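You operate a simulated robot arm through the tools that you are given. There is no shell and no other tool.

Carry out the task below with a simulated robot arm. There is one attempt and no reset: what you move stays moved.

JOB
Top up the salt box to its red line from the aluminium can.
Fine: use the tin scoop and put it back; shut the box, lid back on the can. Set down upright: tin scoop.

It is judged by the outcome, as a careful person would: the job done as asked, and still so three seconds after it is handed in. It fails if anything else is knocked over, pushed out of place, dropped, spilled or broken. Lids that push on must go on centred and level and be pressed home; caps that screw on are set level and turned clockwise until they are tight.

ROBOT AND FRAMES
A 7-joint arm with a two-finger parallel gripper, fixed in place. Base frame: the origin is on the floor under the middle of its stand, x ahead of it, y to its left, z up; the work surface is at about z = 0.887. Lengths are in m, angles in degrees, forces in N, time in s.
With the tool pointing down near the work surface it reaches from about 0.24 to 0.68 m from the base axis. Its first joint turns from -66.0 to 66.0 degrees. Payload 2.4 kg.
The tool frame sits at the grasp point between the pads (the TCP): z along the fingers, y along the line on which they close. The tips reach 0.03 m beyond it. Largest opening 0.094 m; finger width 0.028, thickness 0.01; the body of the gripper, 0.05 by 0.096 m, starts 0.055 m behind the TCP.
Orientation is that of the tool frame in the base frame, as a unit quaternion [x, y, z, w]. With the fingers straight down and closing along the base's y, the tool's x points along the base's -x, its y along +y and its z along -z.

CONTROLS
- The arm moves only by the tool nudge_tool. Its arguments are lists of equal length, an entry for each row: "travel": the shift along the tool's x, y, z in units of 100 mm (1.0 is 100 mm), a list of three; "rot": the turn, a rotation vector about the tool's x, y, z in units of 180 degrees (1.0 is 180 degrees), a list of three; "fingers": the opening, from 0 (shut) to 1 (fully open). In form: {"travel": [[x, y, z], ...], "rot": [[rx, ry, rz], ...], "fingers": [fingers, ...]}. A call has 1 to 20 rows; each row is the pose to reach, as a shift and turn from the pose commanded when the call began, along the tool's axes at that moment. A call with a number of a shift or a turn outside -1 to 1 is refused whole. Each row takes 0.2 s and may step no farther than 0.05 m and 8.6 degrees from the row before; otherwise, or with a gripper value out of range, the whole call is refused. Where a pose cannot be reached the arm comes as near as it can. A force on the tool above 60 N (or 10 N above the force at the start of the call, whichever is more), or a blocked arm, ends the call early, and 0.2 s more pass. The fingers move at their own pace (about 0.153 m/s each) and stop on an object; they squeeze with about 27 N. The grip force told is the motor's: it shows also when the fingers shut on nothing. Time passes only in rows, and 0.2 s behind the last, so rows that repeat a pose let the fingers close. It gives the time, the measured TCP pose, the force on the tool (base axes), the opening and the grip force at its end, in the units of the frame above (readings bear some noise), with the torque about the TCP (base axes, N m) and any sound that the robot's microphone picked up.
- Cameras (640 x 400 px; columns grow to the right, rows downward): "scene" is fixed at [0.0491, 0.4909, 1.4356]; the picture's right is [-0.58, -0.82, 0.00], its down [-0.54, 0.38, -0.75] and it looks along [0.61, -0.43, -0.67] (base axes); focal length 214 px, centre (320, 200). "wrist" rides on the gripper at [0.076, 0.014, -0.102] in the tool frame; the picture's right is [-0.18, 0.98, 0.00], its down [-0.75, -0.14, -0.64] and it looks along [-0.63, -0.12, 0.77] (tool axes); focal length 243 px, centre (320, 200). There is no depth. A picture from a camera that has moved, and an enlarged one, comes with that camera's place and axes in the base frame and with its lens.
- snapshot(camera): a new picture of that camera. It takes no simulated time.
- close_up(camera, box): a new picture of the part [left, top, right, bottom] of that camera's present view, enlarged. It takes no simulated time.
- close_job(): hands the job in; it is judged then, once.

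Nothing tells you positions but the pictures and the camera data. Unless the task says otherwise, let go and move clear before handing in.

The tools are called after ">>>" as a command line: name --argument value ..., lists and objects as JSON in quotes. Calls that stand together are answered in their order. nudge_tool: Moves the arm, as the interface text tells. Its arguments: {"type":"object","properties":{"travel":{"type":"array","items":{"type":"array","items":{"type":"number"}}},"rot":{"type":"array","items":{"type":"array","items":{"type":"number"}}},"fingers":{"type":"array","items":{"type":"number"}}},"required":["travel","rot","fingers"]} The other tools are called the same way: snapshot (camera) takes a picture; close_up (camera, box) takes an enlarged picture of a part of a camera's view; close_job () hands the job in.

At the start:

```text
t: 0.0
ee_pos: [0.3495, 0.217, 1.2977]
orientation: [0.0, 1.0, 0.0, 0.0]
force: [0.4, -0.5, -0.3]
ft_torque: [-0.02, -0.01, 0.0]
grip_width: 0.0941
finger_force: 0.0
```

scene: 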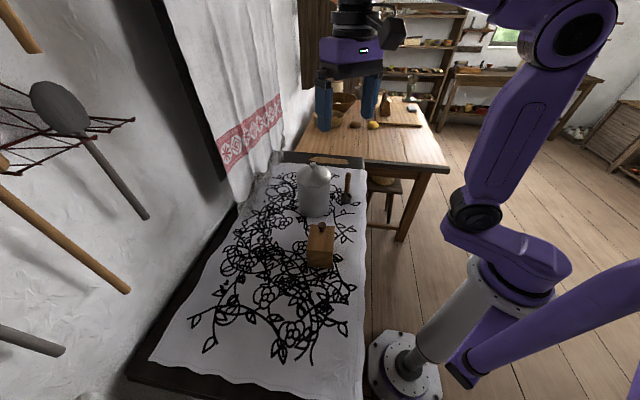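
wrist: 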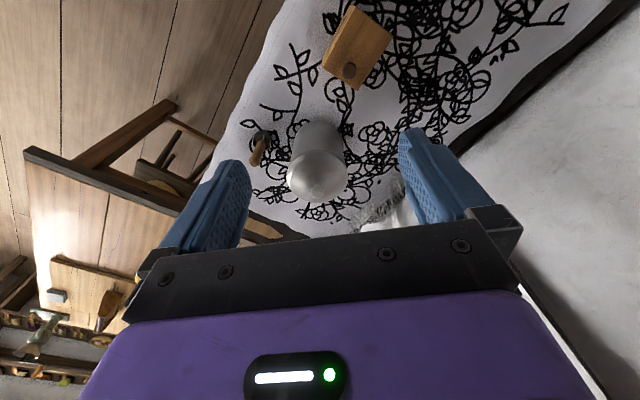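

I see the aluminium can, a wooden salt box and a small scoop on the embroidered cloth. I'll look closer before I move anything.

>>> close_up --camera "scene" --box '[270, 150, 390, 225]'

>>> close_up --camera "scene" --box '[270, 205, 390, 280]'

>>> close_up --camera "wrist" --box '[230, 90, 390, 190]'

>>> close_up --camera "wrist" --box '[280, 0, 440, 100]'

```text
5.33 times, centred on (330, 188) of scene
camera zoom: at [0.0491, 0.4909, 1.4356], right [-0.58, -0.82, 0.0], down [-0.54, 0.38, -0.75], along [0.61, -0.43, -0.67], focal length 1144 px, centre (267, 267)
```

zoom: 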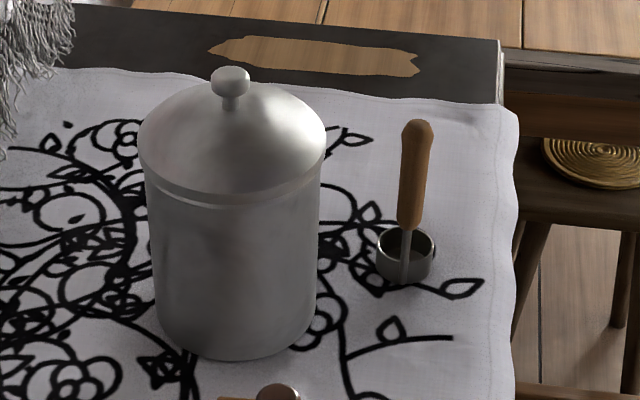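

```text
5.33 times, centred on (330, 242) of scene
camera zoom: at [0.0491, 0.4909, 1.4356], right [-0.58, -0.82, 0.0], down [-0.54, 0.38, -0.75], along [0.61, -0.43, -0.67], focal length 1144 px, centre (267, -27)
```

zoom: 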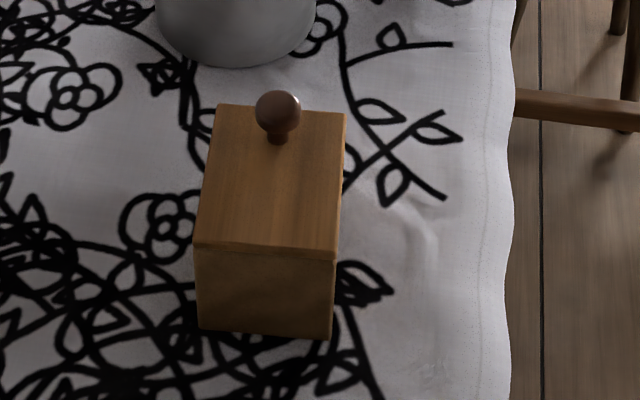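

```text
4.00 times, centred on (310, 140) of wrist
camera zoom: at [0.2723, 0.2324, 1.4], right [0.18, 0.98, 0.0], down [0.75, -0.14, 0.64], along [0.63, -0.12, -0.77], focal length 970 px, centre (360, 440)
```

zoom: 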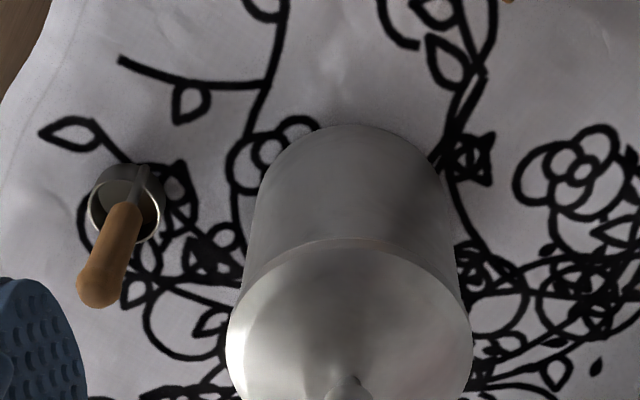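

```text
4.00 times, centred on (360, 50) of wrist
camera zoom: at [0.2723, 0.2324, 1.4], right [0.18, 0.98, 0.0], down [0.75, -0.14, 0.64], along [0.63, -0.12, -0.77], focal length 970 px, centre (160, 800)
```

zoom: 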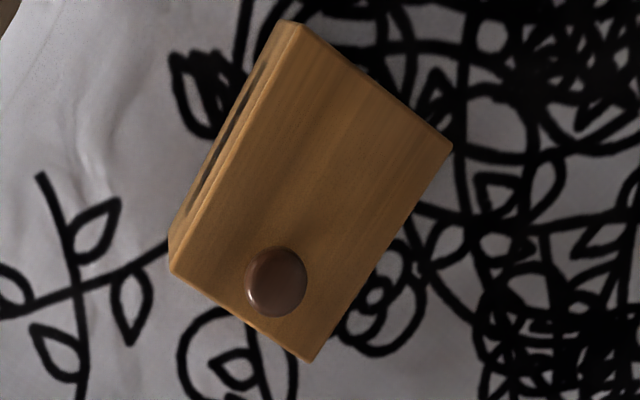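

The can is about 0.11 m across, around (0.52, 0.185). The box is about 0.09 x 0.07 m, around (0.35, 0.276), and the scoop stands near (0.49, 0.06). I'll move the wrist camera to look at the box's robot-side face.

>>> nudge_tool --travel '[[0.1, -0.08, 0.12], [0.2, -0.16, 0.25], [0.3, -0.25, 0.37], [0.4, -0.33, 0.5], [0.5, -0.42, 0.62], [0.6, -0.5, 0.75], [0.7, -0.58, 0.87], [0.8, -0.67, 1.0]]' --rot '[[0, 0, -0.0417], [0, 0, -0.0833], [0, 0, -0.125], [0, 0, -0.1667], [0, 0, -0.2083], [0, 0, -0.25], [0, 0, -0.2917], [0, 0, -0.3333]]' --fingers '[1, 1, 1, 1, 1, 1, 1, 1]'

>>> snapshot --camera "wrist"

```text
t: 1.8
ee_pos: [0.2717, 0.1506, 1.1976]
orientation: [-0.501, 0.865, 0.001, 0.001]
force: [-0.9, -0.3, 0.5]
ft_torque: [0.03, -0.01, -0.03]
grip_width: 0.094
finger_force: 0.0
```

```text
taken
camera wrist: at [0.2196, 0.092, 1.2993], right [-0.76, 0.65, 0.0], down [0.5, 0.58, 0.64], along [0.42, 0.49, -0.77], focal length 243 px, centre (320, 200)
```

wrist: 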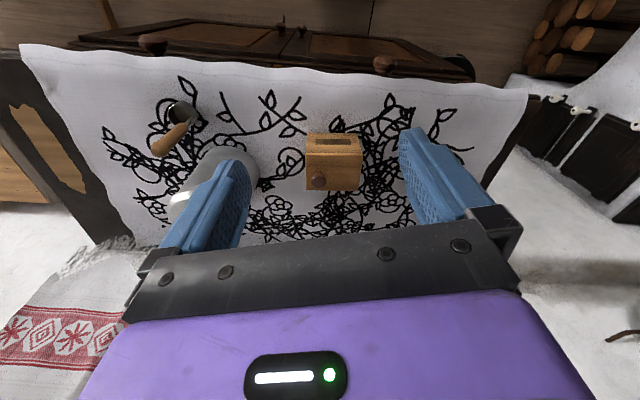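

>>> close_up --camera "wrist" --box '[285, 115, 381, 205]'

>>> close_up --camera "wrist" --box '[120, 80, 280, 220]'

```text
4.44 times, centred on (333, 160) of wrist
camera zoom: at [0.2196, 0.092, 1.2993], right [-0.76, 0.65, 0.0], down [0.5, 0.58, 0.64], along [0.42, 0.49, -0.77], focal length 1078 px, centre (262, 378)
```

zoom: 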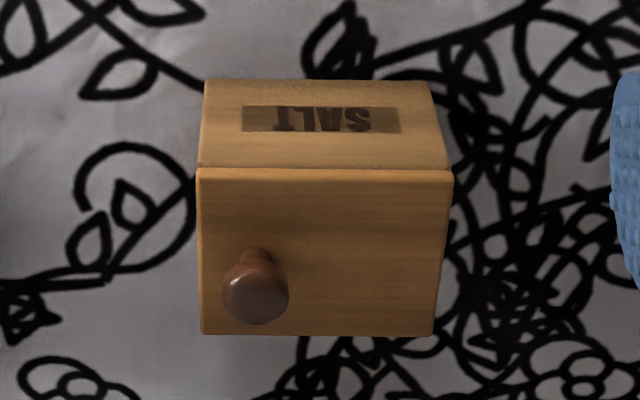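

```text
2.86 times, centred on (200, 150) of wrist
camera zoom: at [0.2196, 0.092, 1.2993], right [-0.76, 0.65, 0.0], down [0.5, 0.58, 0.64], along [0.42, 0.49, -0.77], focal length 693 px, centre (663, 343)
```

zoom: 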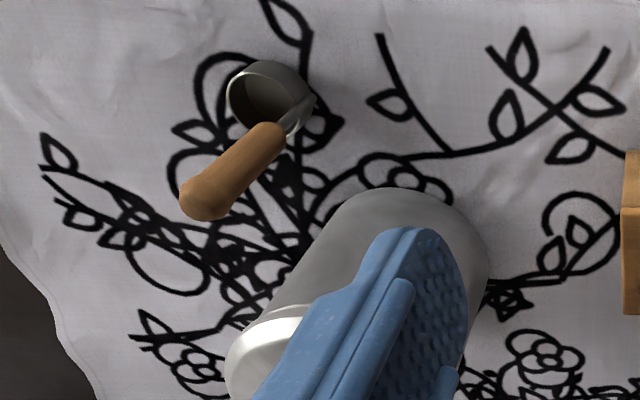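

>>> close_up --camera "scene" --box '[300, 215, 344, 275]'

>>> close_up --camera "scene" --box '[304, 240, 336, 260]'

>>> close_up --camera "scene" --box '[290, 160, 360, 205]'

```text
6.67 times, centred on (322, 245) of scene
camera zoom: at [0.0491, 0.4909, 1.4356], right [-0.58, -0.82, 0.0], down [-0.54, 0.38, -0.75], along [0.61, -0.43, -0.67], focal length 1430 px, centre (307, -100)
```

zoom: 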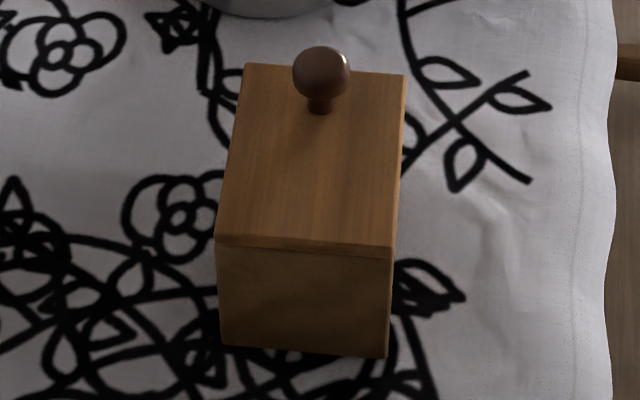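

```text
16.00 times, centred on (320, 250) of scene
camera zoom: at [0.0491, 0.4909, 1.4356], right [-0.58, -0.82, 0.0], down [-0.54, 0.38, -0.75], along [0.61, -0.43, -0.67], focal length 3432 px, centre (320, -600)
```

zoom: 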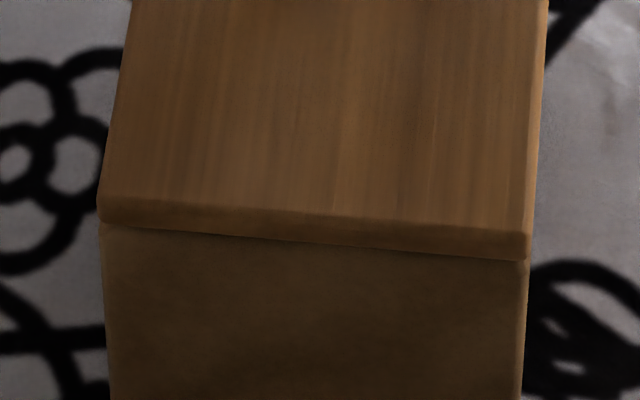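

```text
8.89 times, centred on (325, 182) of scene
camera zoom: at [0.0491, 0.4909, 1.4356], right [-0.58, -0.82, 0.0], down [-0.54, 0.38, -0.75], along [0.61, -0.43, -0.67], focal length 1906 px, centre (276, 356)
```

zoom: 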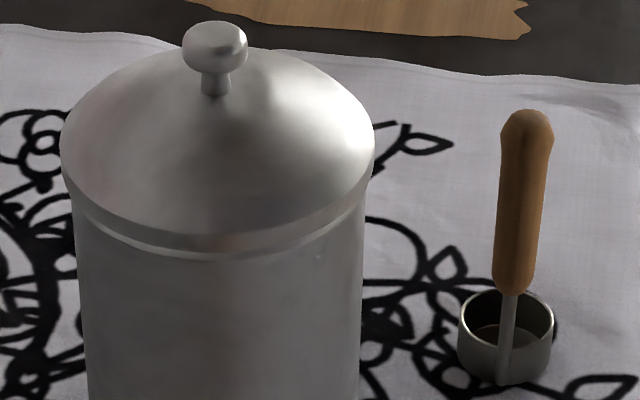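

The box lid's top is at z ≈ 0.965, with the knob near (0.367, 0.260, 0.986). The lid probably hinges at the opposite end. I'll turn the gripper so it closes parallel to that hinge line, then move over the knob.

>>> nudge_tool --travel '[[-0.06, -0.01, 0], [-0.12, -0.02, 0], [-0.18, -0.03, 0], [-0.24, -0.04, 0], [-0.3, -0.05, 0], [-0.36, -0.06, 0], [-0.42, -0.07, 0], [-0.48, -0.08, 0], [-0.54, -0.09, 0], [-0.6, -0.1, 0], [-0.66, -0.11, 0], [-0.72, -0.12, 0], [-0.77, -0.133, 0]]' --rot '[[0, 0, 0.0429], [0, 0, 0.0858], [0, 0, 0.1287], [0, 0, 0.1716], [0, 0, 0.2145], [0, 0, 0.2574], [0, 0, 0.3003], [0, 0, 0.3432], [0, 0, 0.3861], [0, 0, 0.429], [0, 0, 0.4719], [0, 0, 0.5148], [0, 0, 0.5578]]' --fingers '[1, 1, 1, 1, 1, 1, 1, 1, 1, 1, 1, 1, 1]'

>>> snapshot --camera "wrist"

>>> snapshot --camera "scene"

```text
t: 4.6
ee_pos: [0.3194, 0.211, 1.1979]
orientation: [0.347, 0.938, -0.001, 0.001]
force: [-0.1, -0.8, -0.6]
ft_torque: [-0.01, 0.04, -0.04]
grip_width: 0.0942
finger_force: 0.0
```

```text
taken
camera wrist: at [0.2706, 0.2717, 1.3002], right [0.78, 0.63, 0.0], down [0.48, -0.6, 0.64], along [0.4, -0.5, -0.77], focal length 243 px, centre (320, 200)
```

wrist: 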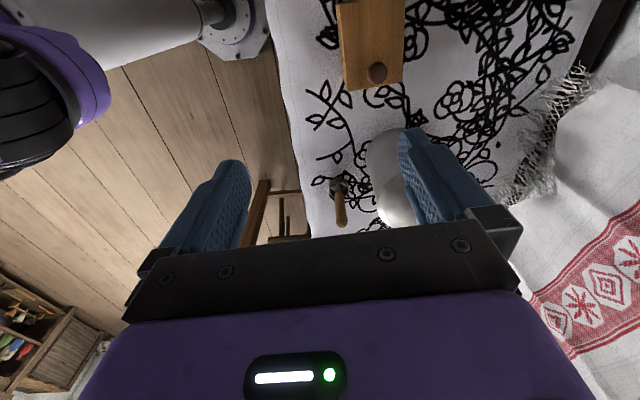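

```text
taken
```

scene: 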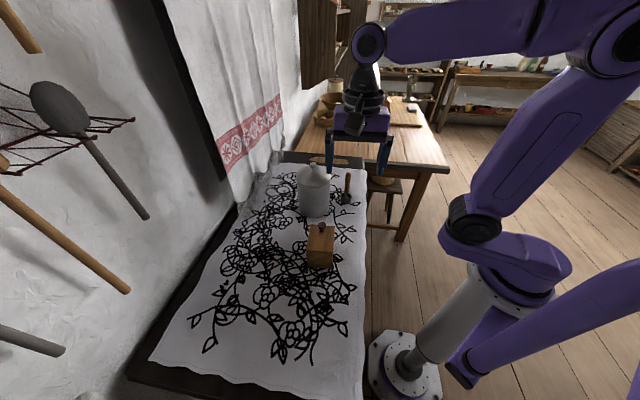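

>>> nudge_tool --travel '[[-0.007, 0.135, 0.16], [-0.014, 0.27, 0.32], [-0.022, 0.405, 0.48], [-0.029, 0.54, 0.64], [-0.036, 0.675, 0.8]]' --rot '[[0, 0, 0], [0, 0, 0], [0, 0, 0], [0, 0, 0], [0, 0, 0]]' --fingers '[1, 1, 0.8, 0.7, 0.6]'

>>> snapshot --camera "wrist"

>>> close_up --camera "scene" --box '[270, 180, 390, 280]'

```text
t: 5.8
ee_pos: [0.3673, 0.2599, 1.1171]
orientation: [0.345, 0.939, 0.001, 0.0]
force: [-0.7, 0.0, -0.4]
ft_torque: [0.01, 0.0, -0.02]
grip_width: 0.0564
finger_force: 0.0
```

```text
taken
camera wrist: at [0.3174, 0.3212, 1.2192], right [0.78, 0.63, 0.0], down [0.48, -0.6, 0.64], along [0.4, -0.5, -0.77], focal length 243 px, centre (320, 200)
```

wrist: 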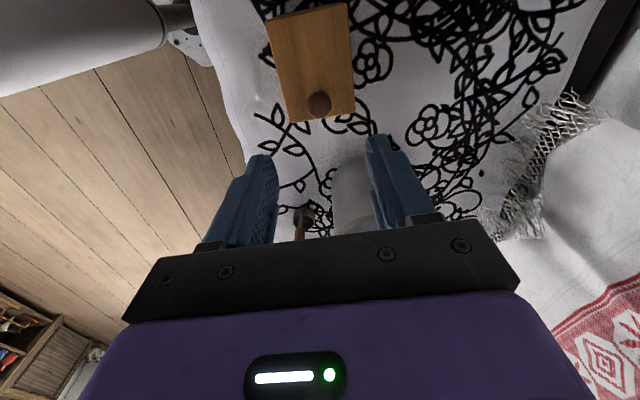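

```text
4.00 times, centred on (330, 230) of scene
camera zoom: at [0.0491, 0.4909, 1.4356], right [-0.58, -0.82, 0.0], down [-0.54, 0.38, -0.75], along [0.61, -0.43, -0.67], focal length 858 px, centre (280, 80)
```

zoom: 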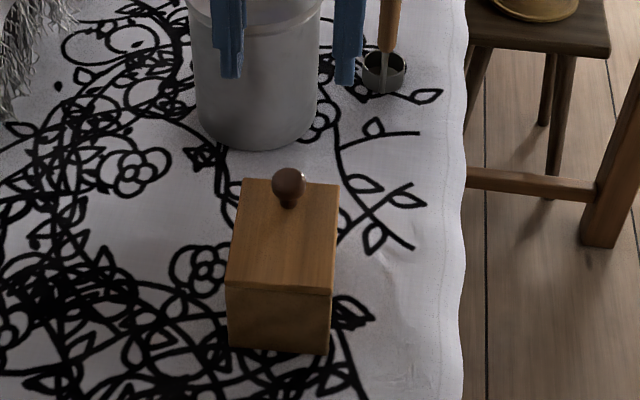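

>>> nudge_tool --travel '[[0.015, 0, 0.22], [0.015, 0, 0.45], [0.015, 0, 0.68], [0.015, 0, 0.9]]' --rot '[[0, 0, 0], [0, 0, 0], [0, 0, 0], [0, 0, 0]]' --fingers '[0.6, 0.6, 0.6, 0.6]'

>>> snapshot --camera "wrist"

>>> close_up --camera "scene" --box '[280, 190, 360, 280]'

```text
t: 6.8
ee_pos: [0.3635, 0.262, 1.0285]
orientation: [0.345, 0.938, 0.001, 0.0]
force: [0.2, -0.3, -0.3]
ft_torque: [0.0, -0.01, 0.01]
grip_width: 0.0567
finger_force: 0.0
```

```text
taken
camera wrist: at [0.3135, 0.3222, 1.1301], right [0.78, 0.63, 0.0], down [0.48, -0.6, 0.64], along [0.4, -0.5, -0.77], focal length 243 px, centre (320, 200)
```

wrist: 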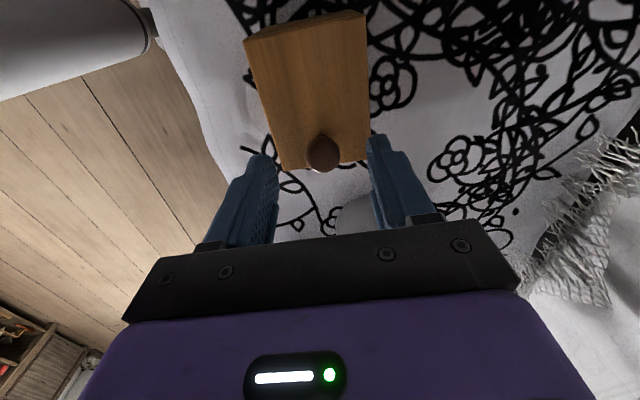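

```text
4.44 times, centred on (320, 235) of scene
camera zoom: at [0.0491, 0.4909, 1.4356], right [-0.58, -0.82, 0.0], down [-0.54, 0.38, -0.75], along [0.61, -0.43, -0.67], focal length 953 px, centre (320, 44)
```

zoom: 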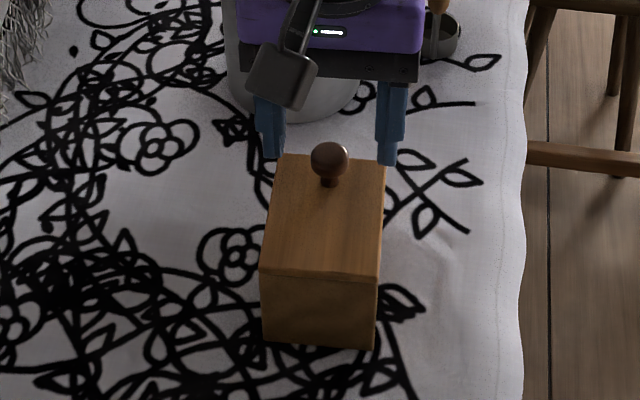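

The gripper is centred over the knob. I'll go down a little and close on it.

>>> nudge_tool --travel '[[0, 0, 0.11], [0, 0, 0.21], [0, 0, 0.21], [0, 0, 0.21], [0, 0, 0.21]]' --rot '[[0, 0, 0], [0, 0, 0], [0, 0, 0], [0, 0, 0], [0, 0, 0]]' --fingers '[0.6, 0.5, 0.3, 0.15, 0.15]'

>>> close_up --camera "scene" --box '[280, 190, 360, 280]'

```text
t: 8.0
ee_pos: [0.3639, 0.261, 1.0053]
orientation: [0.345, 0.939, 0.0, 0.001]
force: [0.7, -0.5, 0.1]
ft_torque: [-0.02, -0.02, 0.05]
grip_width: 0.0229
finger_force: 26.9
```

```text
4.44 times, centred on (320, 235) of scene
camera zoom: at [0.0491, 0.4909, 1.4356], right [-0.58, -0.82, 0.0], down [-0.54, 0.38, -0.75], along [0.61, -0.43, -0.67], focal length 953 px, centre (320, 44)
```

zoom: 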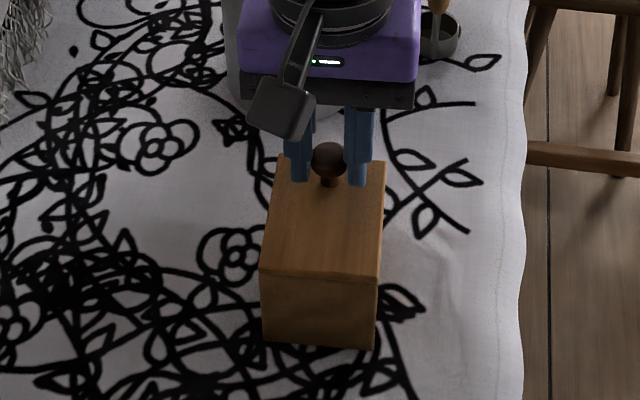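

>>> nudge_tool --travel '[[0.011, 0, -0.026], [0.022, 0, -0.052], [0.038, 0, -0.082], [0.055, 0, -0.112]]' --rot '[[0, 0, 0], [0, 0, 0], [0, 0, 0], [0, 0, 0]]' --fingers '[0.15, 0.15, 0.15, 0.15]'

>>> close_up --camera "scene" --box '[280, 190, 360, 280]'

>>> snapshot --camera "wrist"

```text
t: 9.0
ee_pos: [0.3617, 0.2648, 1.0186]
orientation: [0.345, 0.939, 0.0, 0.0]
force: [0.0, -0.9, -6.8]
ft_torque: [-0.09, -0.09, 0.03]
grip_width: 0.0227
finger_force: 26.9
```

```text
4.44 times, centred on (320, 235) of scene
camera zoom: at [0.0492, 0.491, 1.4355], right [-0.58, -0.82, 0.0], down [-0.54, 0.38, -0.75], along [0.61, -0.43, -0.67], focal length 953 px, centre (320, 44)
```

zoom: 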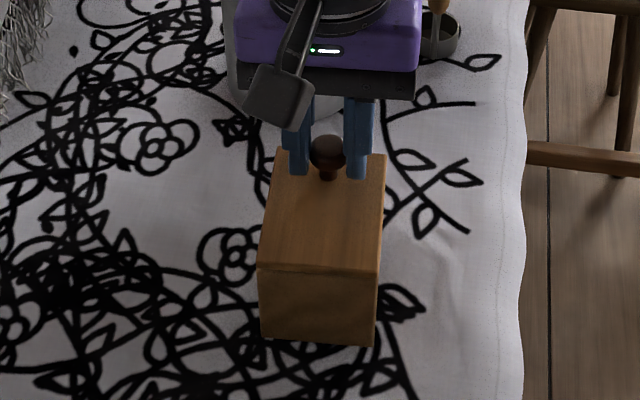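

```text
taken
camera wrist: at [0.3114, 0.3256, 1.1205], right [0.78, 0.63, 0.0], down [0.48, -0.6, 0.64], along [0.4, -0.5, -0.77], focal length 243 px, centre (320, 200)
```

wrist: 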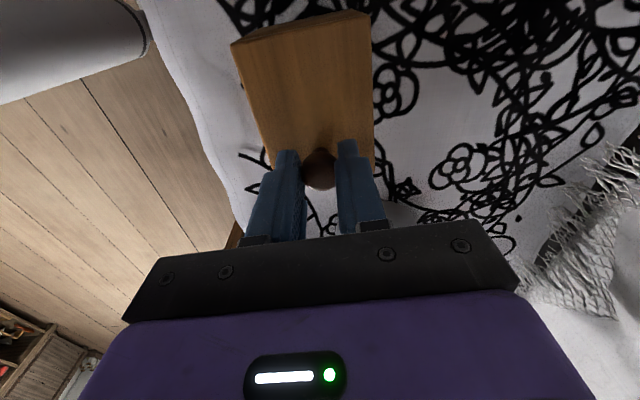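

Lifting raised the whole box instead of the lid, since the reading was about 7 N and no gap appeared. The lid doesn't lift, so I'll put the box back down along the same path and look again.

>>> nudge_tool --travel '[[-0.017, 0, 0.03], [-0.033, 0, 0.06], [-0.044, 0, 0.086], [-0.055, 0, 0.112], [-0.055, 0, 0.112]]' --rot '[[0, 0, 0], [0, 0, 0], [0, 0, 0], [0, 0, 0], [0, 0, 0]]' --fingers '[0.15, 0.15, 0.15, 0.15, 0.15]'

>>> close_up --camera "scene" --box '[280, 190, 360, 280]'

>>> snapshot --camera "wrist"

>>> close_up --camera "wrist" --box '[220, 0, 400, 180]'

```text
t: 10.2
ee_pos: [0.3646, 0.2595, 1.0073]
orientation: [0.345, 0.938, 0.0, 0.0]
force: [0.0, -0.1, -7.4]
ft_torque: [-0.11, -0.09, -0.04]
grip_width: 0.0225
finger_force: 26.9
```

```text
4.44 times, centred on (320, 235) of scene
camera zoom: at [0.0492, 0.491, 1.4355], right [-0.58, -0.82, 0.0], down [-0.54, 0.38, -0.75], along [0.61, -0.43, -0.67], focal length 953 px, centre (320, 44)
```

zoom: 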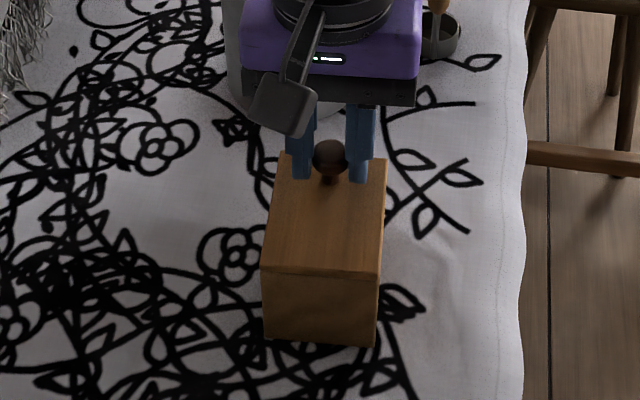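

```text
taken
camera wrist: at [0.3159, 0.3207, 1.1091], right [0.78, 0.63, 0.0], down [0.48, -0.6, 0.64], along [0.4, -0.5, -0.77], focal length 243 px, centre (320, 200)
```

wrist: 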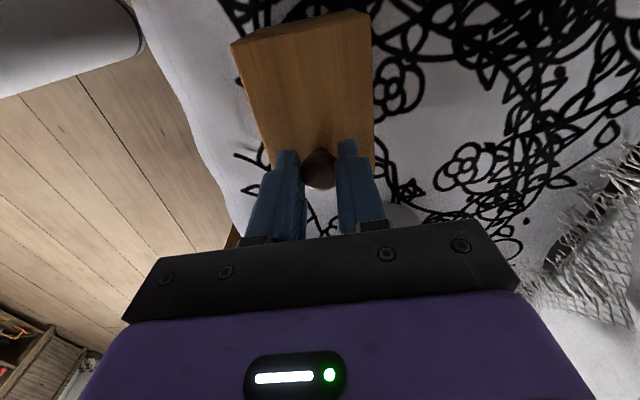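

```text
2.22 times, centred on (310, 90) of wrist
camera zoom: at [0.3159, 0.3207, 1.1091], right [0.78, 0.63, 0.0], down [0.48, -0.6, 0.64], along [0.4, -0.5, -0.77], focal length 539 px, centre (342, 444)
```

zoom: 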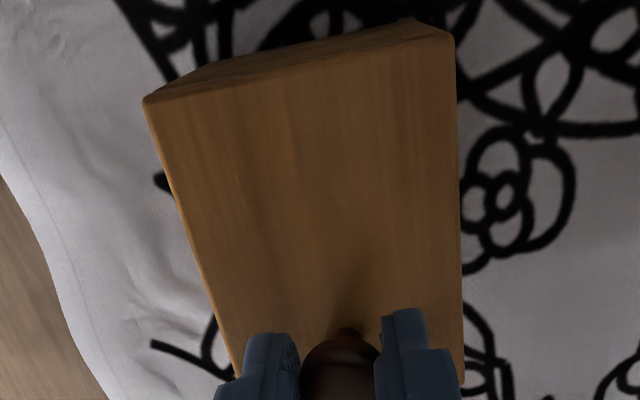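

The gripper is still carrying weight. I'll lower in small steps until the box rests flat.

>>> nudge_tool --travel '[[0, 0, 0.02], [0, 0, 0.04], [0, 0, 0.04]]' --rot '[[0, 0, 0], [0, 0, 0], [0, 0, 0]]' --fingers '[0.15, 0.15, 0.15]'

>>> close_up --camera "scene" --box '[300, 215, 344, 275]'

```text
t: 11.0
ee_pos: [0.3655, 0.2592, 1.0021]
orientation: [0.345, 0.938, 0.001, 0.001]
force: [-1.4, -4.1, 26.0]
ft_torque: [-0.19, -0.01, -0.01]
grip_width: 0.0228
finger_force: 27.1
```

```text
6.67 times, centred on (322, 245) of scene
camera zoom: at [0.0487, 0.4905, 1.4357], right [-0.58, -0.82, 0.0], down [-0.54, 0.38, -0.75], along [0.61, -0.43, -0.67], focal length 1430 px, centre (307, -100)
```

zoom: 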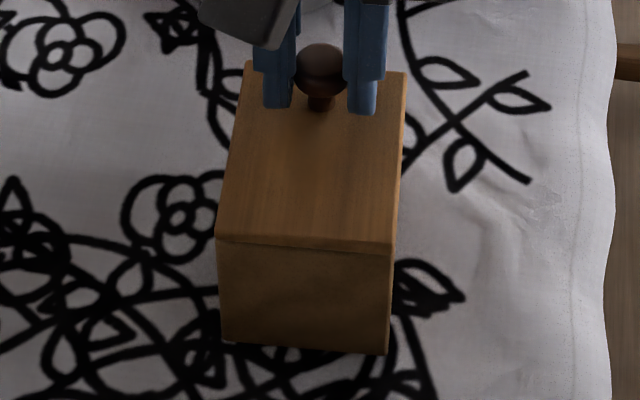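

>>> nudge_tool --travel '[[0, 0, -0.02], [0.017, 0, -0.043], [0.034, 0, -0.066], [0.052, 0, -0.088], [0.0705, 0, -0.109], [0.0705, 0, -0.109]]' --rot '[[0, 0, 0], [0, -0.0111, 0], [0, -0.0222, 0], [0, -0.0333, 0], [0, -0.0444, 0], [0, -0.0444, 0]]' --fingers '[0.15, 0.15, 0.15, 0.15, 0.15, 0.15]'

>>> close_up --camera "scene" --box '[300, 215, 344, 275]'

>>> close_up --camera "wrist" --box '[220, 0, 400, 180]'

```text
t: 12.4
ee_pos: [0.3601, 0.2649, 1.0126]
orientation: [0.344, 0.936, -0.024, 0.065]
force: [0.5, -1.0, -3.9]
ft_torque: [-0.26, 0.09, 0.16]
grip_width: 0.023
finger_force: 27.2
```

```text
6.67 times, centred on (322, 245) of scene
camera zoom: at [0.0492, 0.4909, 1.4355], right [-0.58, -0.82, 0.0], down [-0.54, 0.38, -0.75], along [0.61, -0.43, -0.67], focal length 1430 px, centre (307, -100)
```

zoom: 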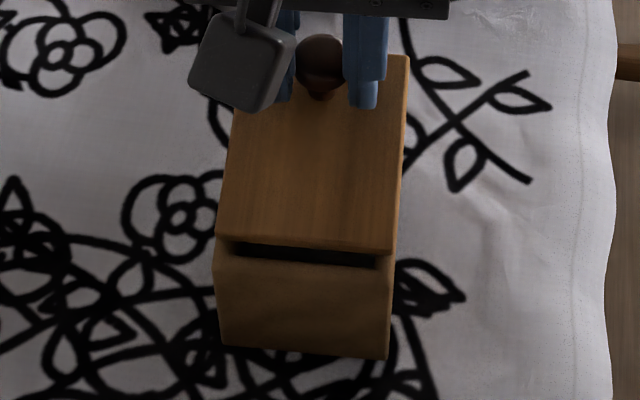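

```text
2.22 times, centred on (310, 90) of wrist
camera zoom: at [0.3, 0.3344, 1.1034], right [0.78, 0.63, 0.03], down [0.41, -0.53, 0.74], along [0.48, -0.56, -0.67], focal length 539 px, centre (342, 444)
```

zoom: 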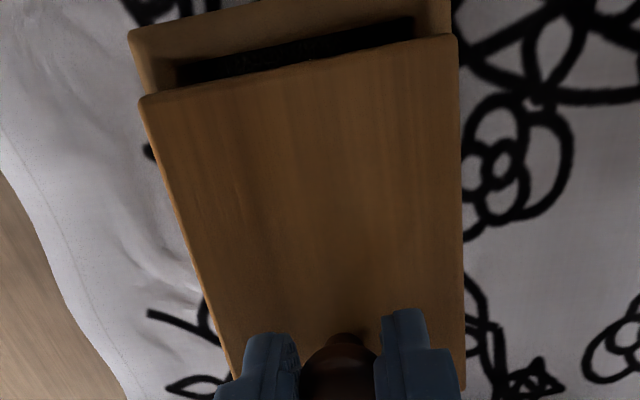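

>>> close_up --camera "scene" --box '[304, 242, 340, 272]'

>>> close_up --camera "wrist" --box '[240, 0, 370, 60]'

>>> snapshot --camera "wrist"

```text
13.33 times, centred on (322, 257) of scene
camera zoom: at [0.0492, 0.4909, 1.4355], right [-0.58, -0.82, 0.0], down [-0.54, 0.38, -0.75], along [0.61, -0.43, -0.67], focal length 2860 px, centre (293, -560)
```

zoom: 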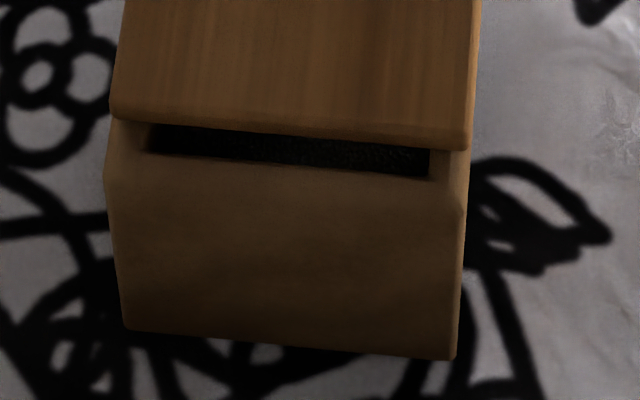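

```text
4.92 times, centred on (305, 30) of wrist
camera zoom: at [0.3, 0.3344, 1.1034], right [0.78, 0.63, 0.03], down [0.41, -0.53, 0.74], along [0.48, -0.56, -0.67], focal length 1194 px, centre (394, 1037)
```

zoom: 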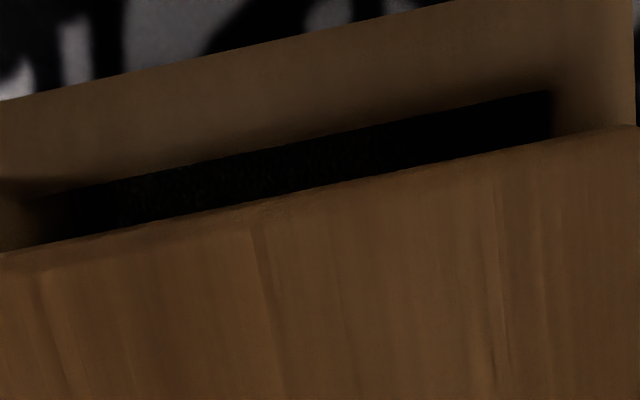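

```text
taken
camera wrist: at [0.3, 0.3344, 1.1034], right [0.78, 0.63, 0.03], down [0.41, -0.53, 0.74], along [0.48, -0.56, -0.67], focal length 243 px, centre (320, 200)
```

wrist: 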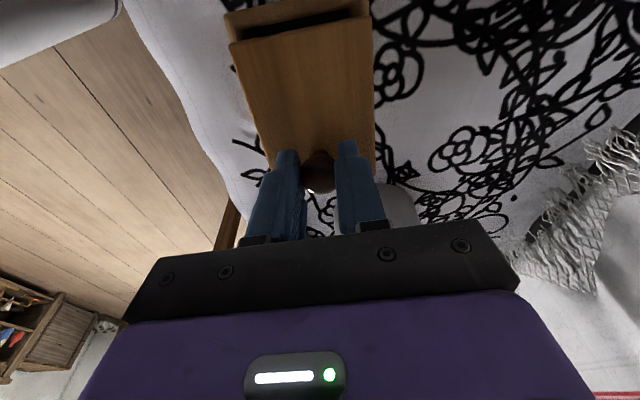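

The lid slides: the gap opened at the far end as it moved about 10 mm towards the knob end. I'll level the box back onto its spot while keeping the lid slid slightly open, then pull the lid straight along that direction.

>>> nudge_tool --travel '[[-0.0365, 0, 0.0275], [-0.073, 0, 0.055], [-0.1095, 0, 0.0825], [-0.146, 0, 0.11], [-0.146, 0, 0.11]]' --rot '[[0, 0.0111, 0], [0, 0.0222, 0], [0, 0.0333, 0], [0, 0.0444, 0], [0, 0.0444, 0]]' --fingers '[0.15, 0.15, 0.15, 0.15, 0.15]'

>>> close_up --camera "scene" --box '[300, 215, 344, 275]'

>>> close_up --camera "wrist" --box '[220, 0, 400, 180]'

```text
t: 13.6
ee_pos: [0.371, 0.2547, 1.0062]
orientation: [0.345, 0.939, 0.0, 0.0]
force: [-0.2, 0.0, -6.7]
ft_torque: [-0.28, -0.27, -0.02]
grip_width: 0.0228
finger_force: 27.2
```

```text
6.67 times, centred on (322, 245) of scene
camera zoom: at [0.0492, 0.491, 1.4355], right [-0.58, -0.82, 0.0], down [-0.54, 0.38, -0.75], along [0.61, -0.43, -0.67], focal length 1430 px, centre (307, -100)
```

zoom: 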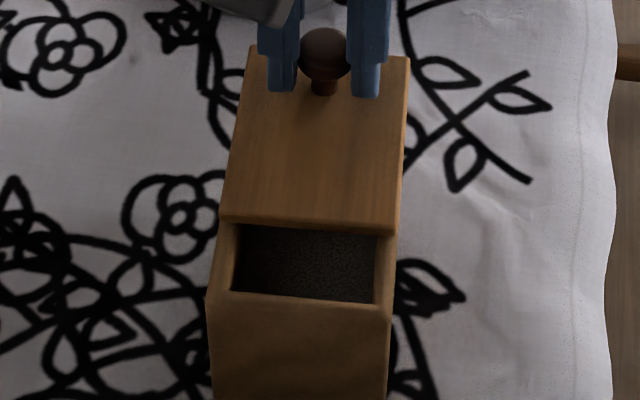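

```text
2.22 times, centred on (310, 90) of wrist
camera zoom: at [0.3212, 0.3156, 1.1071], right [0.78, 0.63, 0.0], down [0.48, -0.6, 0.64], along [0.4, -0.5, -0.77], focal length 539 px, centre (342, 444)
```

zoom: 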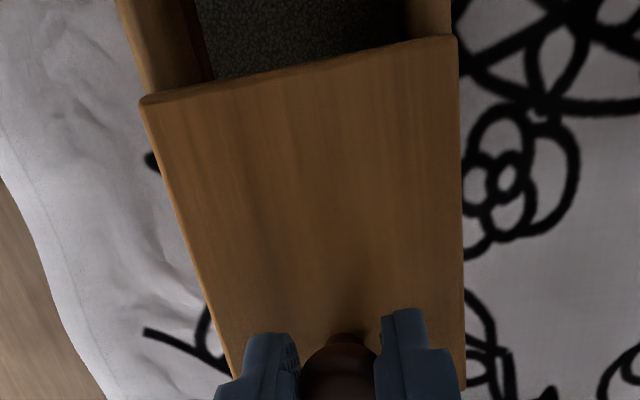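

The box hung from the lid and slid a little along it. I'll lower gently until it rests fully on the cloth.

>>> nudge_tool --travel '[[0, 0, 0.01], [0, 0, 0.02], [0, 0, 0.02]]' --rot '[[0, 0, 0], [0, 0, 0], [0, 0, 0]]' --fingers '[0.15, 0.15, 0.15]'

>>> close_up --camera "scene" --box '[290, 210, 360, 290]'

```text
t: 14.4
ee_pos: [0.3715, 0.257, 1.002]
orientation: [0.346, 0.938, 0.0, 0.0]
force: [-1.6, -1.7, 2.9]
ft_torque: [0.35, 0.49, 0.1]
grip_width: 0.0228
finger_force: 27.1
```

```text
5.00 times, centred on (325, 250) of scene
camera zoom: at [0.049, 0.4908, 1.4356], right [-0.58, -0.82, 0.0], down [-0.54, 0.38, -0.75], along [0.61, -0.43, -0.67], focal length 1072 px, centre (295, -50)
```

zoom: 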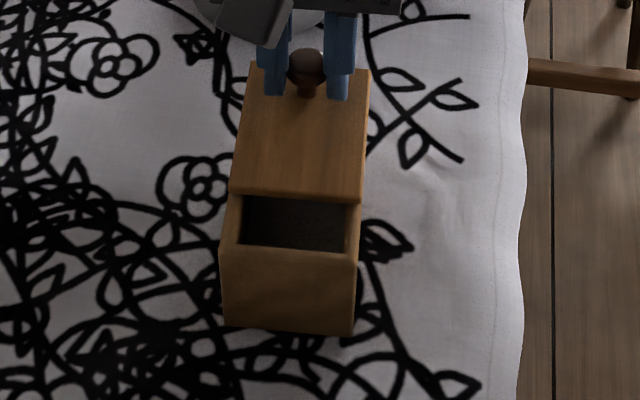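

The box now rests flat, about 23 mm from its original spot. I'll restore that at the end. Next I'll pull the lid straight along its slide.

>>> nudge_tool --travel '[[-0.08, 0, 0], [-0.16, 0, 0], [-0.24, 0, 0], [-0.3, 0, 0], [-0.3, 0, 0]]' --rot '[[0, 0, 0], [0, 0, 0], [0, 0, 0], [0, 0, 0], [0, 0, 0]]' --fingers '[0.15, 0.15, 0.15, 0.15, 0.15]'

>>> close_up --camera "scene" --box '[290, 210, 360, 290]'

```text
t: 15.6
ee_pos: [0.3965, 0.2365, 1.0032]
orientation: [0.346, 0.938, 0.0, 0.001]
force: [-3.3, -2.9, 10.7]
ft_torque: [0.05, 0.15, 0.07]
grip_width: 0.0228
finger_force: 27.1
```

```text
5.00 times, centred on (325, 250) of scene
camera zoom: at [0.0489, 0.4907, 1.4356], right [-0.58, -0.82, 0.0], down [-0.54, 0.38, -0.75], along [0.61, -0.43, -0.67], focal length 1072 px, centre (295, -50)
```

zoom: 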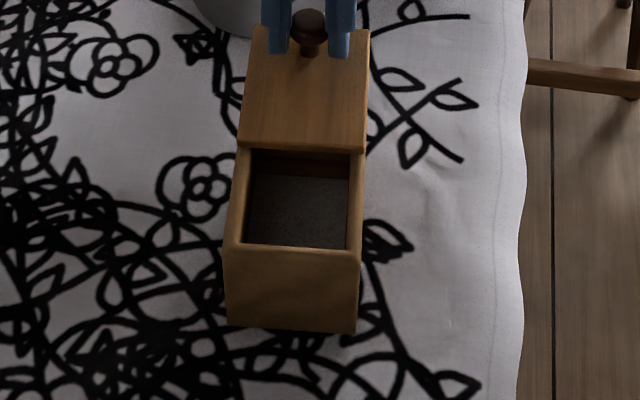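

>>> close_up --camera "scene" --box '[312, 236, 344, 262]'

>>> snapshot --camera "wrist"

```text
15.38 times, centred on (328, 249) of scene
camera zoom: at [0.0489, 0.4907, 1.4356], right [-0.58, -0.82, 0.0], down [-0.54, 0.38, -0.75], along [0.61, -0.43, -0.67], focal length 3300 px, centre (197, -554)
```

zoom: 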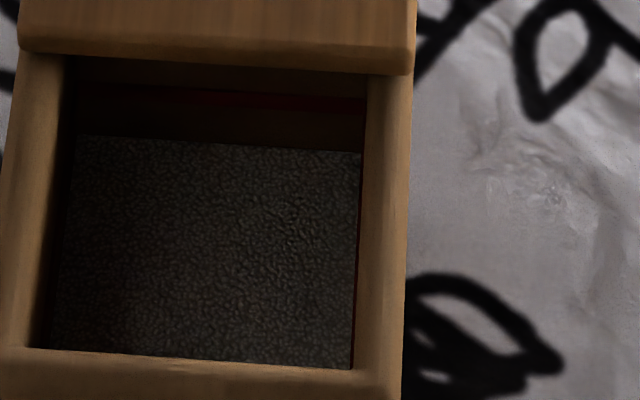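

```text
taken
camera wrist: at [0.3464, 0.2964, 1.105], right [0.78, 0.63, 0.0], down [0.48, -0.6, 0.64], along [0.4, -0.5, -0.77], focal length 243 px, centre (320, 200)
```

wrist: 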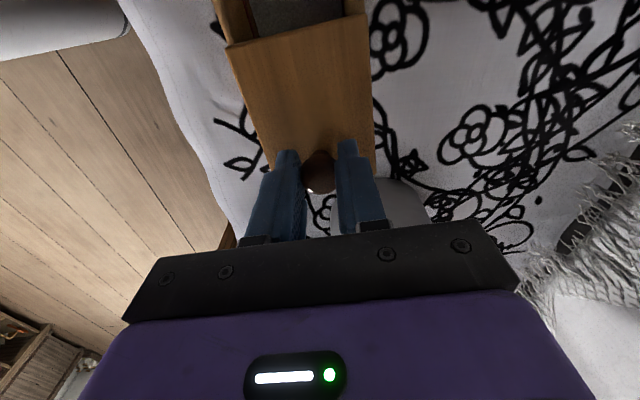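

I can see the red line on the far inner wall, about 1 cm above the salt. I'll open the lid another 20 mm.

>>> nudge_tool --travel '[[-0.07, 0, -0.005], [-0.14, 0, -0.005], [-0.2, 0, -0.005], [-0.2, 0, -0.005]]' --rot '[[0, 0, 0], [0, 0, 0], [0, 0, 0], [0, 0, 0]]' --fingers '[0.15, 0.15, 0.15, 0.15]'

>>> close_up --camera "scene" --box '[290, 210, 360, 290]'

```text
t: 16.6
ee_pos: [0.4095, 0.2225, 1.0034]
orientation: [0.345, 0.938, 0.0, -0.001]
force: [-0.5, -0.1, -6.8]
ft_torque: [-0.37, -0.47, 0.0]
grip_width: 0.0227
finger_force: 27.2
```

```text
5.00 times, centred on (325, 250) of scene
camera zoom: at [0.0492, 0.491, 1.4355], right [-0.58, -0.82, 0.0], down [-0.54, 0.38, -0.75], along [0.61, -0.43, -0.67], focal length 1072 px, centre (295, -50)
```

zoom: 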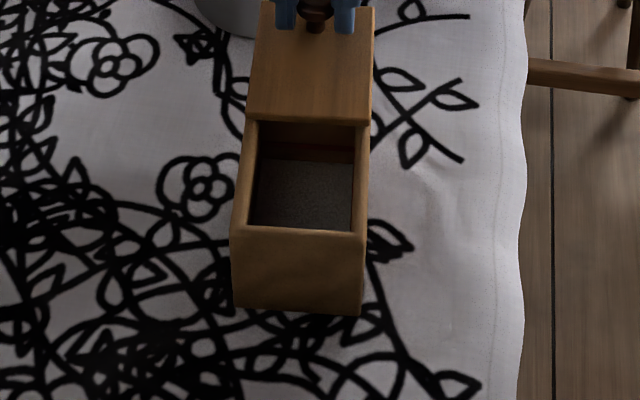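

The slide reached its stop and the box followed back towards its original place. I'll drag the last 12 mm, set it down and compare.

>>> nudge_tool --travel '[[-0.06, 0, 0], [-0.125, 0, 0], [-0.125, 0, 0.01], [-0.125, 0, 0.015], [-0.125, 0, 0.015]]' --rot '[[0, 0, 0], [0, 0, 0], [0, 0, 0], [0, 0, 0], [0, 0, 0]]' --fingers '[0.15, 0.15, 0.15, 0.15, 0.15]'

>>> close_up --camera "scene" --box '[270, 205, 390, 280]'

```text
t: 17.8
ee_pos: [0.4192, 0.2143, 1.0032]
orientation: [0.345, 0.939, 0.001, 0.0]
force: [-2.5, -4.2, 17.0]
ft_torque: [0.23, 0.5, 0.07]
grip_width: 0.0228
finger_force: 26.5
```

```text
5.33 times, centred on (330, 242) of scene
camera zoom: at [0.0488, 0.4906, 1.4357], right [-0.58, -0.82, 0.0], down [-0.54, 0.38, -0.75], along [0.61, -0.43, -0.67], focal length 1144 px, centre (267, -27)
```

zoom: 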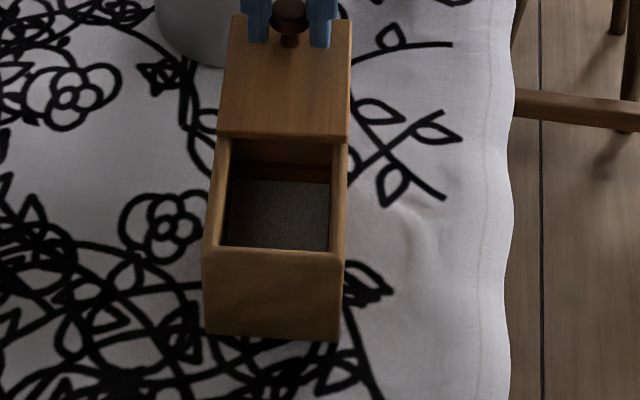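

The box is back within about 5 mm of where it was, and the lid is fully open. I'll release the knob and rise.

>>> nudge_tool --travel '[[0, 0, -0.008], [0, 0, -0.008], [0, 0, -0.008], [0, 0, -0.2], [0, 0, -0.45], [0, 0, -0.7], [0, 0, -1.0]]' --rot '[[0, 0, 0], [0, 0, 0], [0, 0, 0], [0, 0, 0], [0, 0, 0], [0, 0, 0], [0, 0, 0]]' --fingers '[0.2, 0.4, 0.6, 0.6, 0.6, 0.6, 0.6]'

>>> snapshot --camera "wrist"

>>> close_up --camera "scene" --box '[270, 205, 390, 280]'

```text
t: 19.4
ee_pos: [0.418, 0.2136, 1.1022]
orientation: [0.345, 0.939, 0.0, 0.0]
force: [0.2, 0.4, 0.1]
ft_torque: [0.02, 0.0, 0.0]
grip_width: 0.0564
finger_force: 0.0
```

```text
taken
camera wrist: at [0.368, 0.2743, 1.2044], right [0.78, 0.63, 0.0], down [0.48, -0.6, 0.64], along [0.4, -0.5, -0.77], focal length 243 px, centre (320, 200)
```

wrist: 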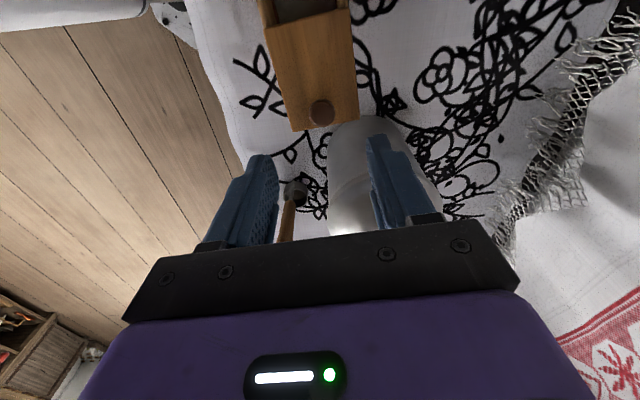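

```text
5.33 times, centred on (330, 242) of scene
camera zoom: at [0.0491, 0.4909, 1.4356], right [-0.58, -0.82, 0.0], down [-0.54, 0.38, -0.75], along [0.61, -0.43, -0.67], focal length 1144 px, centre (267, -27)
```

zoom: 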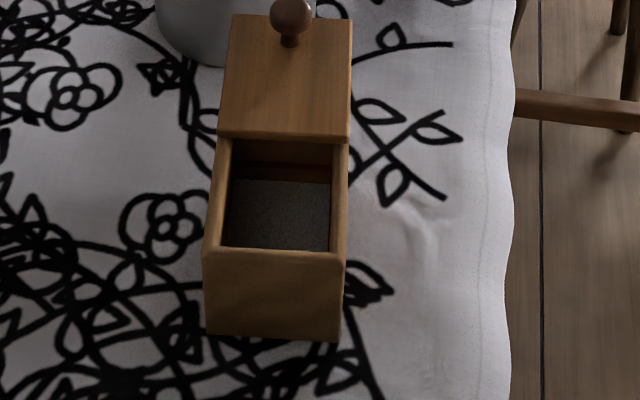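

Now I'll rise, turn the wrist and go above the can to inspect its lid knob.

>>> nudge_tool --travel '[[0, 0, -0.4], [0, 0, -0.7], [0, 0, -0.98], [-0.116, 0.055, -0.98], [-0.232, 0.11, -0.98], [-0.347, 0.165, -0.98], [-0.463, 0.22, -0.98], [-0.579, 0.274, -0.98], [-0.695, 0.329, -0.98], [-0.81, 0.384, -0.98], [-0.926, 0.439, -0.98]]' --rot '[[0, 0, 0], [0, 0, 0], [0, 0, 0], [0, 0, -0.04195], [0, 0, -0.0839], [0, 0, -0.12585], [0, 0, -0.1678], [0, 0, -0.20975], [0, 0, -0.2517], [0, 0, -0.29365], [0, 0, -0.3356]]' --fingers '[0.6, 0.6, 0.6, 0.6, 0.6, 0.6, 0.6, 0.6, 0.6, 0.6, 0.6]'

>>> snapshot --camera "wrist"

>>> close_up --camera "scene" --box '[260, 130, 400, 240]'

```text
t: 21.8
ee_pos: [0.5183, 0.1877, 1.1997]
orientation: [-0.174, 0.985, 0.0, 0.0]
force: [-1.0, -0.8, 0.5]
ft_torque: [-0.02, 0.02, -0.01]
grip_width: 0.0566
finger_force: 0.1
```

```text
taken
camera wrist: at [0.441, 0.1757, 1.3014], right [-0.17, 0.99, 0.0], down [0.76, 0.13, 0.64], along [0.63, 0.11, -0.77], focal length 243 px, centre (320, 200)
```

wrist: 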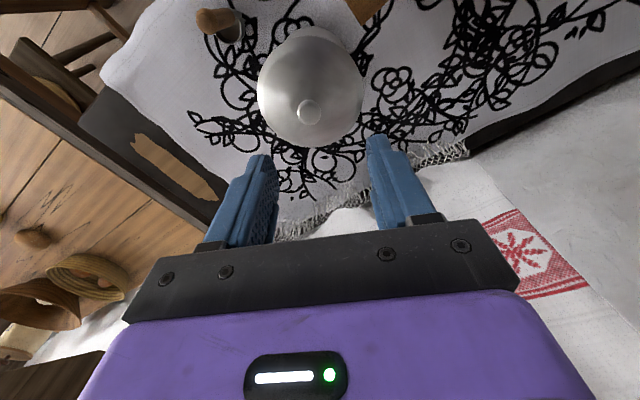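

```text
3.64 times, centred on (330, 185) of scene
camera zoom: at [0.0491, 0.4909, 1.4356], right [-0.58, -0.82, 0.0], down [-0.54, 0.38, -0.75], along [0.61, -0.43, -0.67], focal length 780 px, centre (284, 254)
```

zoom: 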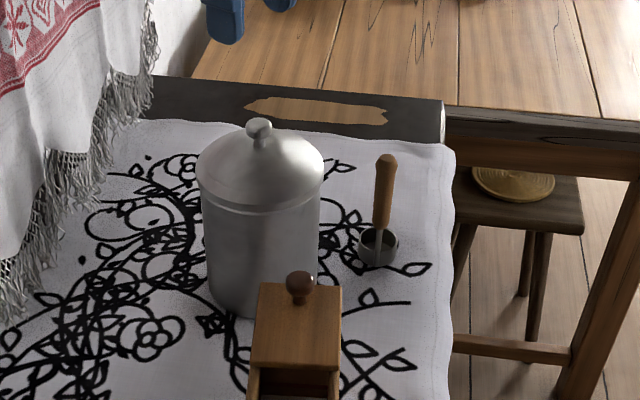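

>>> nudge_tool --travel '[[-0.025, -0.045, 0.2], [-0.049, -0.089, 0.45], [-0.049, -0.089, 0.7], [-0.049, -0.089, 0.85]]' --rot '[[0, 0, 0], [0, 0, 0], [0, 0, 0], [0, 0, 0]]' --fingers '[0.6, 0.6, 0.6, 0.6]'

>>> snapshot --camera "wrist"

>>> close_up --camera "scene" --box '[280, 140, 370, 220]'

```text
t: 22.8
ee_pos: [0.5257, 0.1814, 1.1155]
orientation: [-0.174, 0.985, 0.001, 0.0]
force: [0.6, -0.1, -0.8]
ft_torque: [0.0, 0.01, -0.02]
grip_width: 0.0565
finger_force: 0.0
```

```text
taken
camera wrist: at [0.4478, 0.1689, 1.2172], right [-0.16, 0.99, 0.0], down [0.76, 0.13, 0.64], along [0.63, 0.11, -0.77], focal length 243 px, centre (320, 200)
```

wrist: 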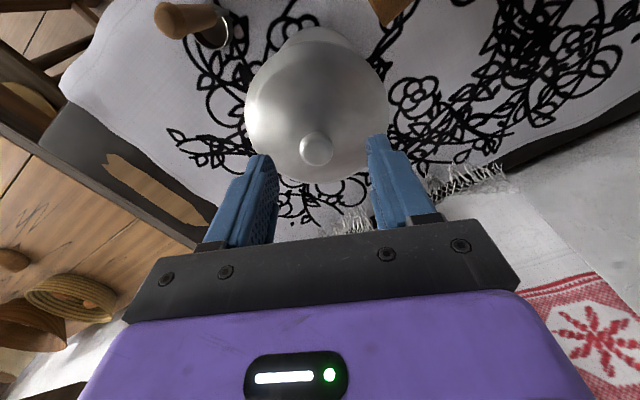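

```text
5.00 times, centred on (325, 180) of scene
camera zoom: at [0.0491, 0.4909, 1.4356], right [-0.58, -0.82, 0.0], down [-0.54, 0.38, -0.75], along [0.61, -0.43, -0.67], focal length 1072 px, centre (295, 300)
```

zoom: 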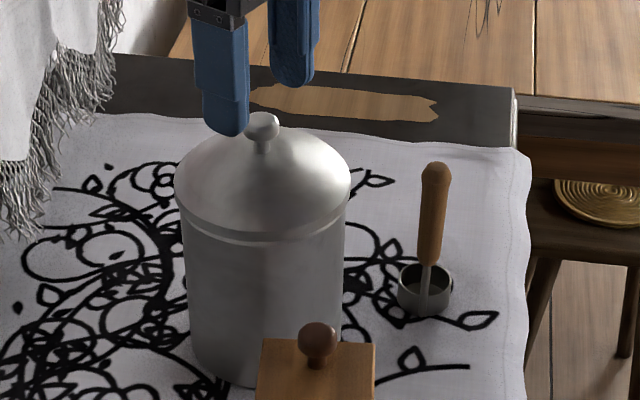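

>>> nudge_tool --travel '[[0, -0.02, 0.16], [0, -0.02, 0.31], [0, -0.02, 0.31], [0, -0.02, 0.31], [0, -0.02, 0.31]]' --rot '[[0, 0, 0], [0, 0, 0], [0, 0, 0], [0, 0, 0], [0, 0, 0]]' --fingers '[0.6, 0.5, 0.3, 0.1, 0.1]'

>>> close_up --camera "scene" --box '[280, 140, 370, 220]'

```text
t: 24.0
ee_pos: [0.5259, 0.18, 1.0854]
orientation: [-0.174, 0.985, 0.0, -0.001]
force: [-0.2, 0.4, -0.1]
ft_torque: [-0.01, -0.01, -0.01]
grip_width: 0.0213
finger_force: 27.2
heard: snap
```

```text
5.00 times, centred on (325, 180) of scene
camera zoom: at [0.0491, 0.4909, 1.4356], right [-0.58, -0.82, 0.0], down [-0.54, 0.38, -0.75], along [0.61, -0.43, -0.67], focal length 1072 px, centre (295, 300)
```

zoom: 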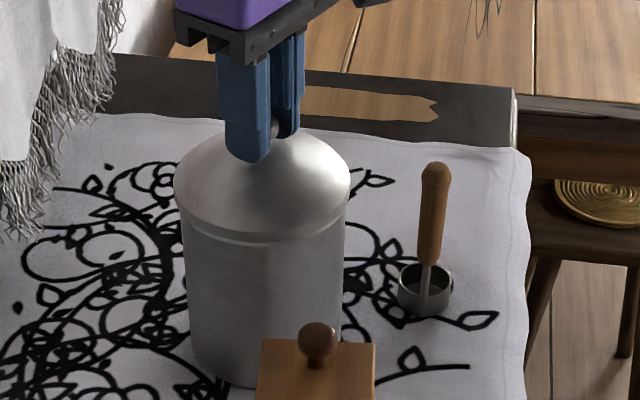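

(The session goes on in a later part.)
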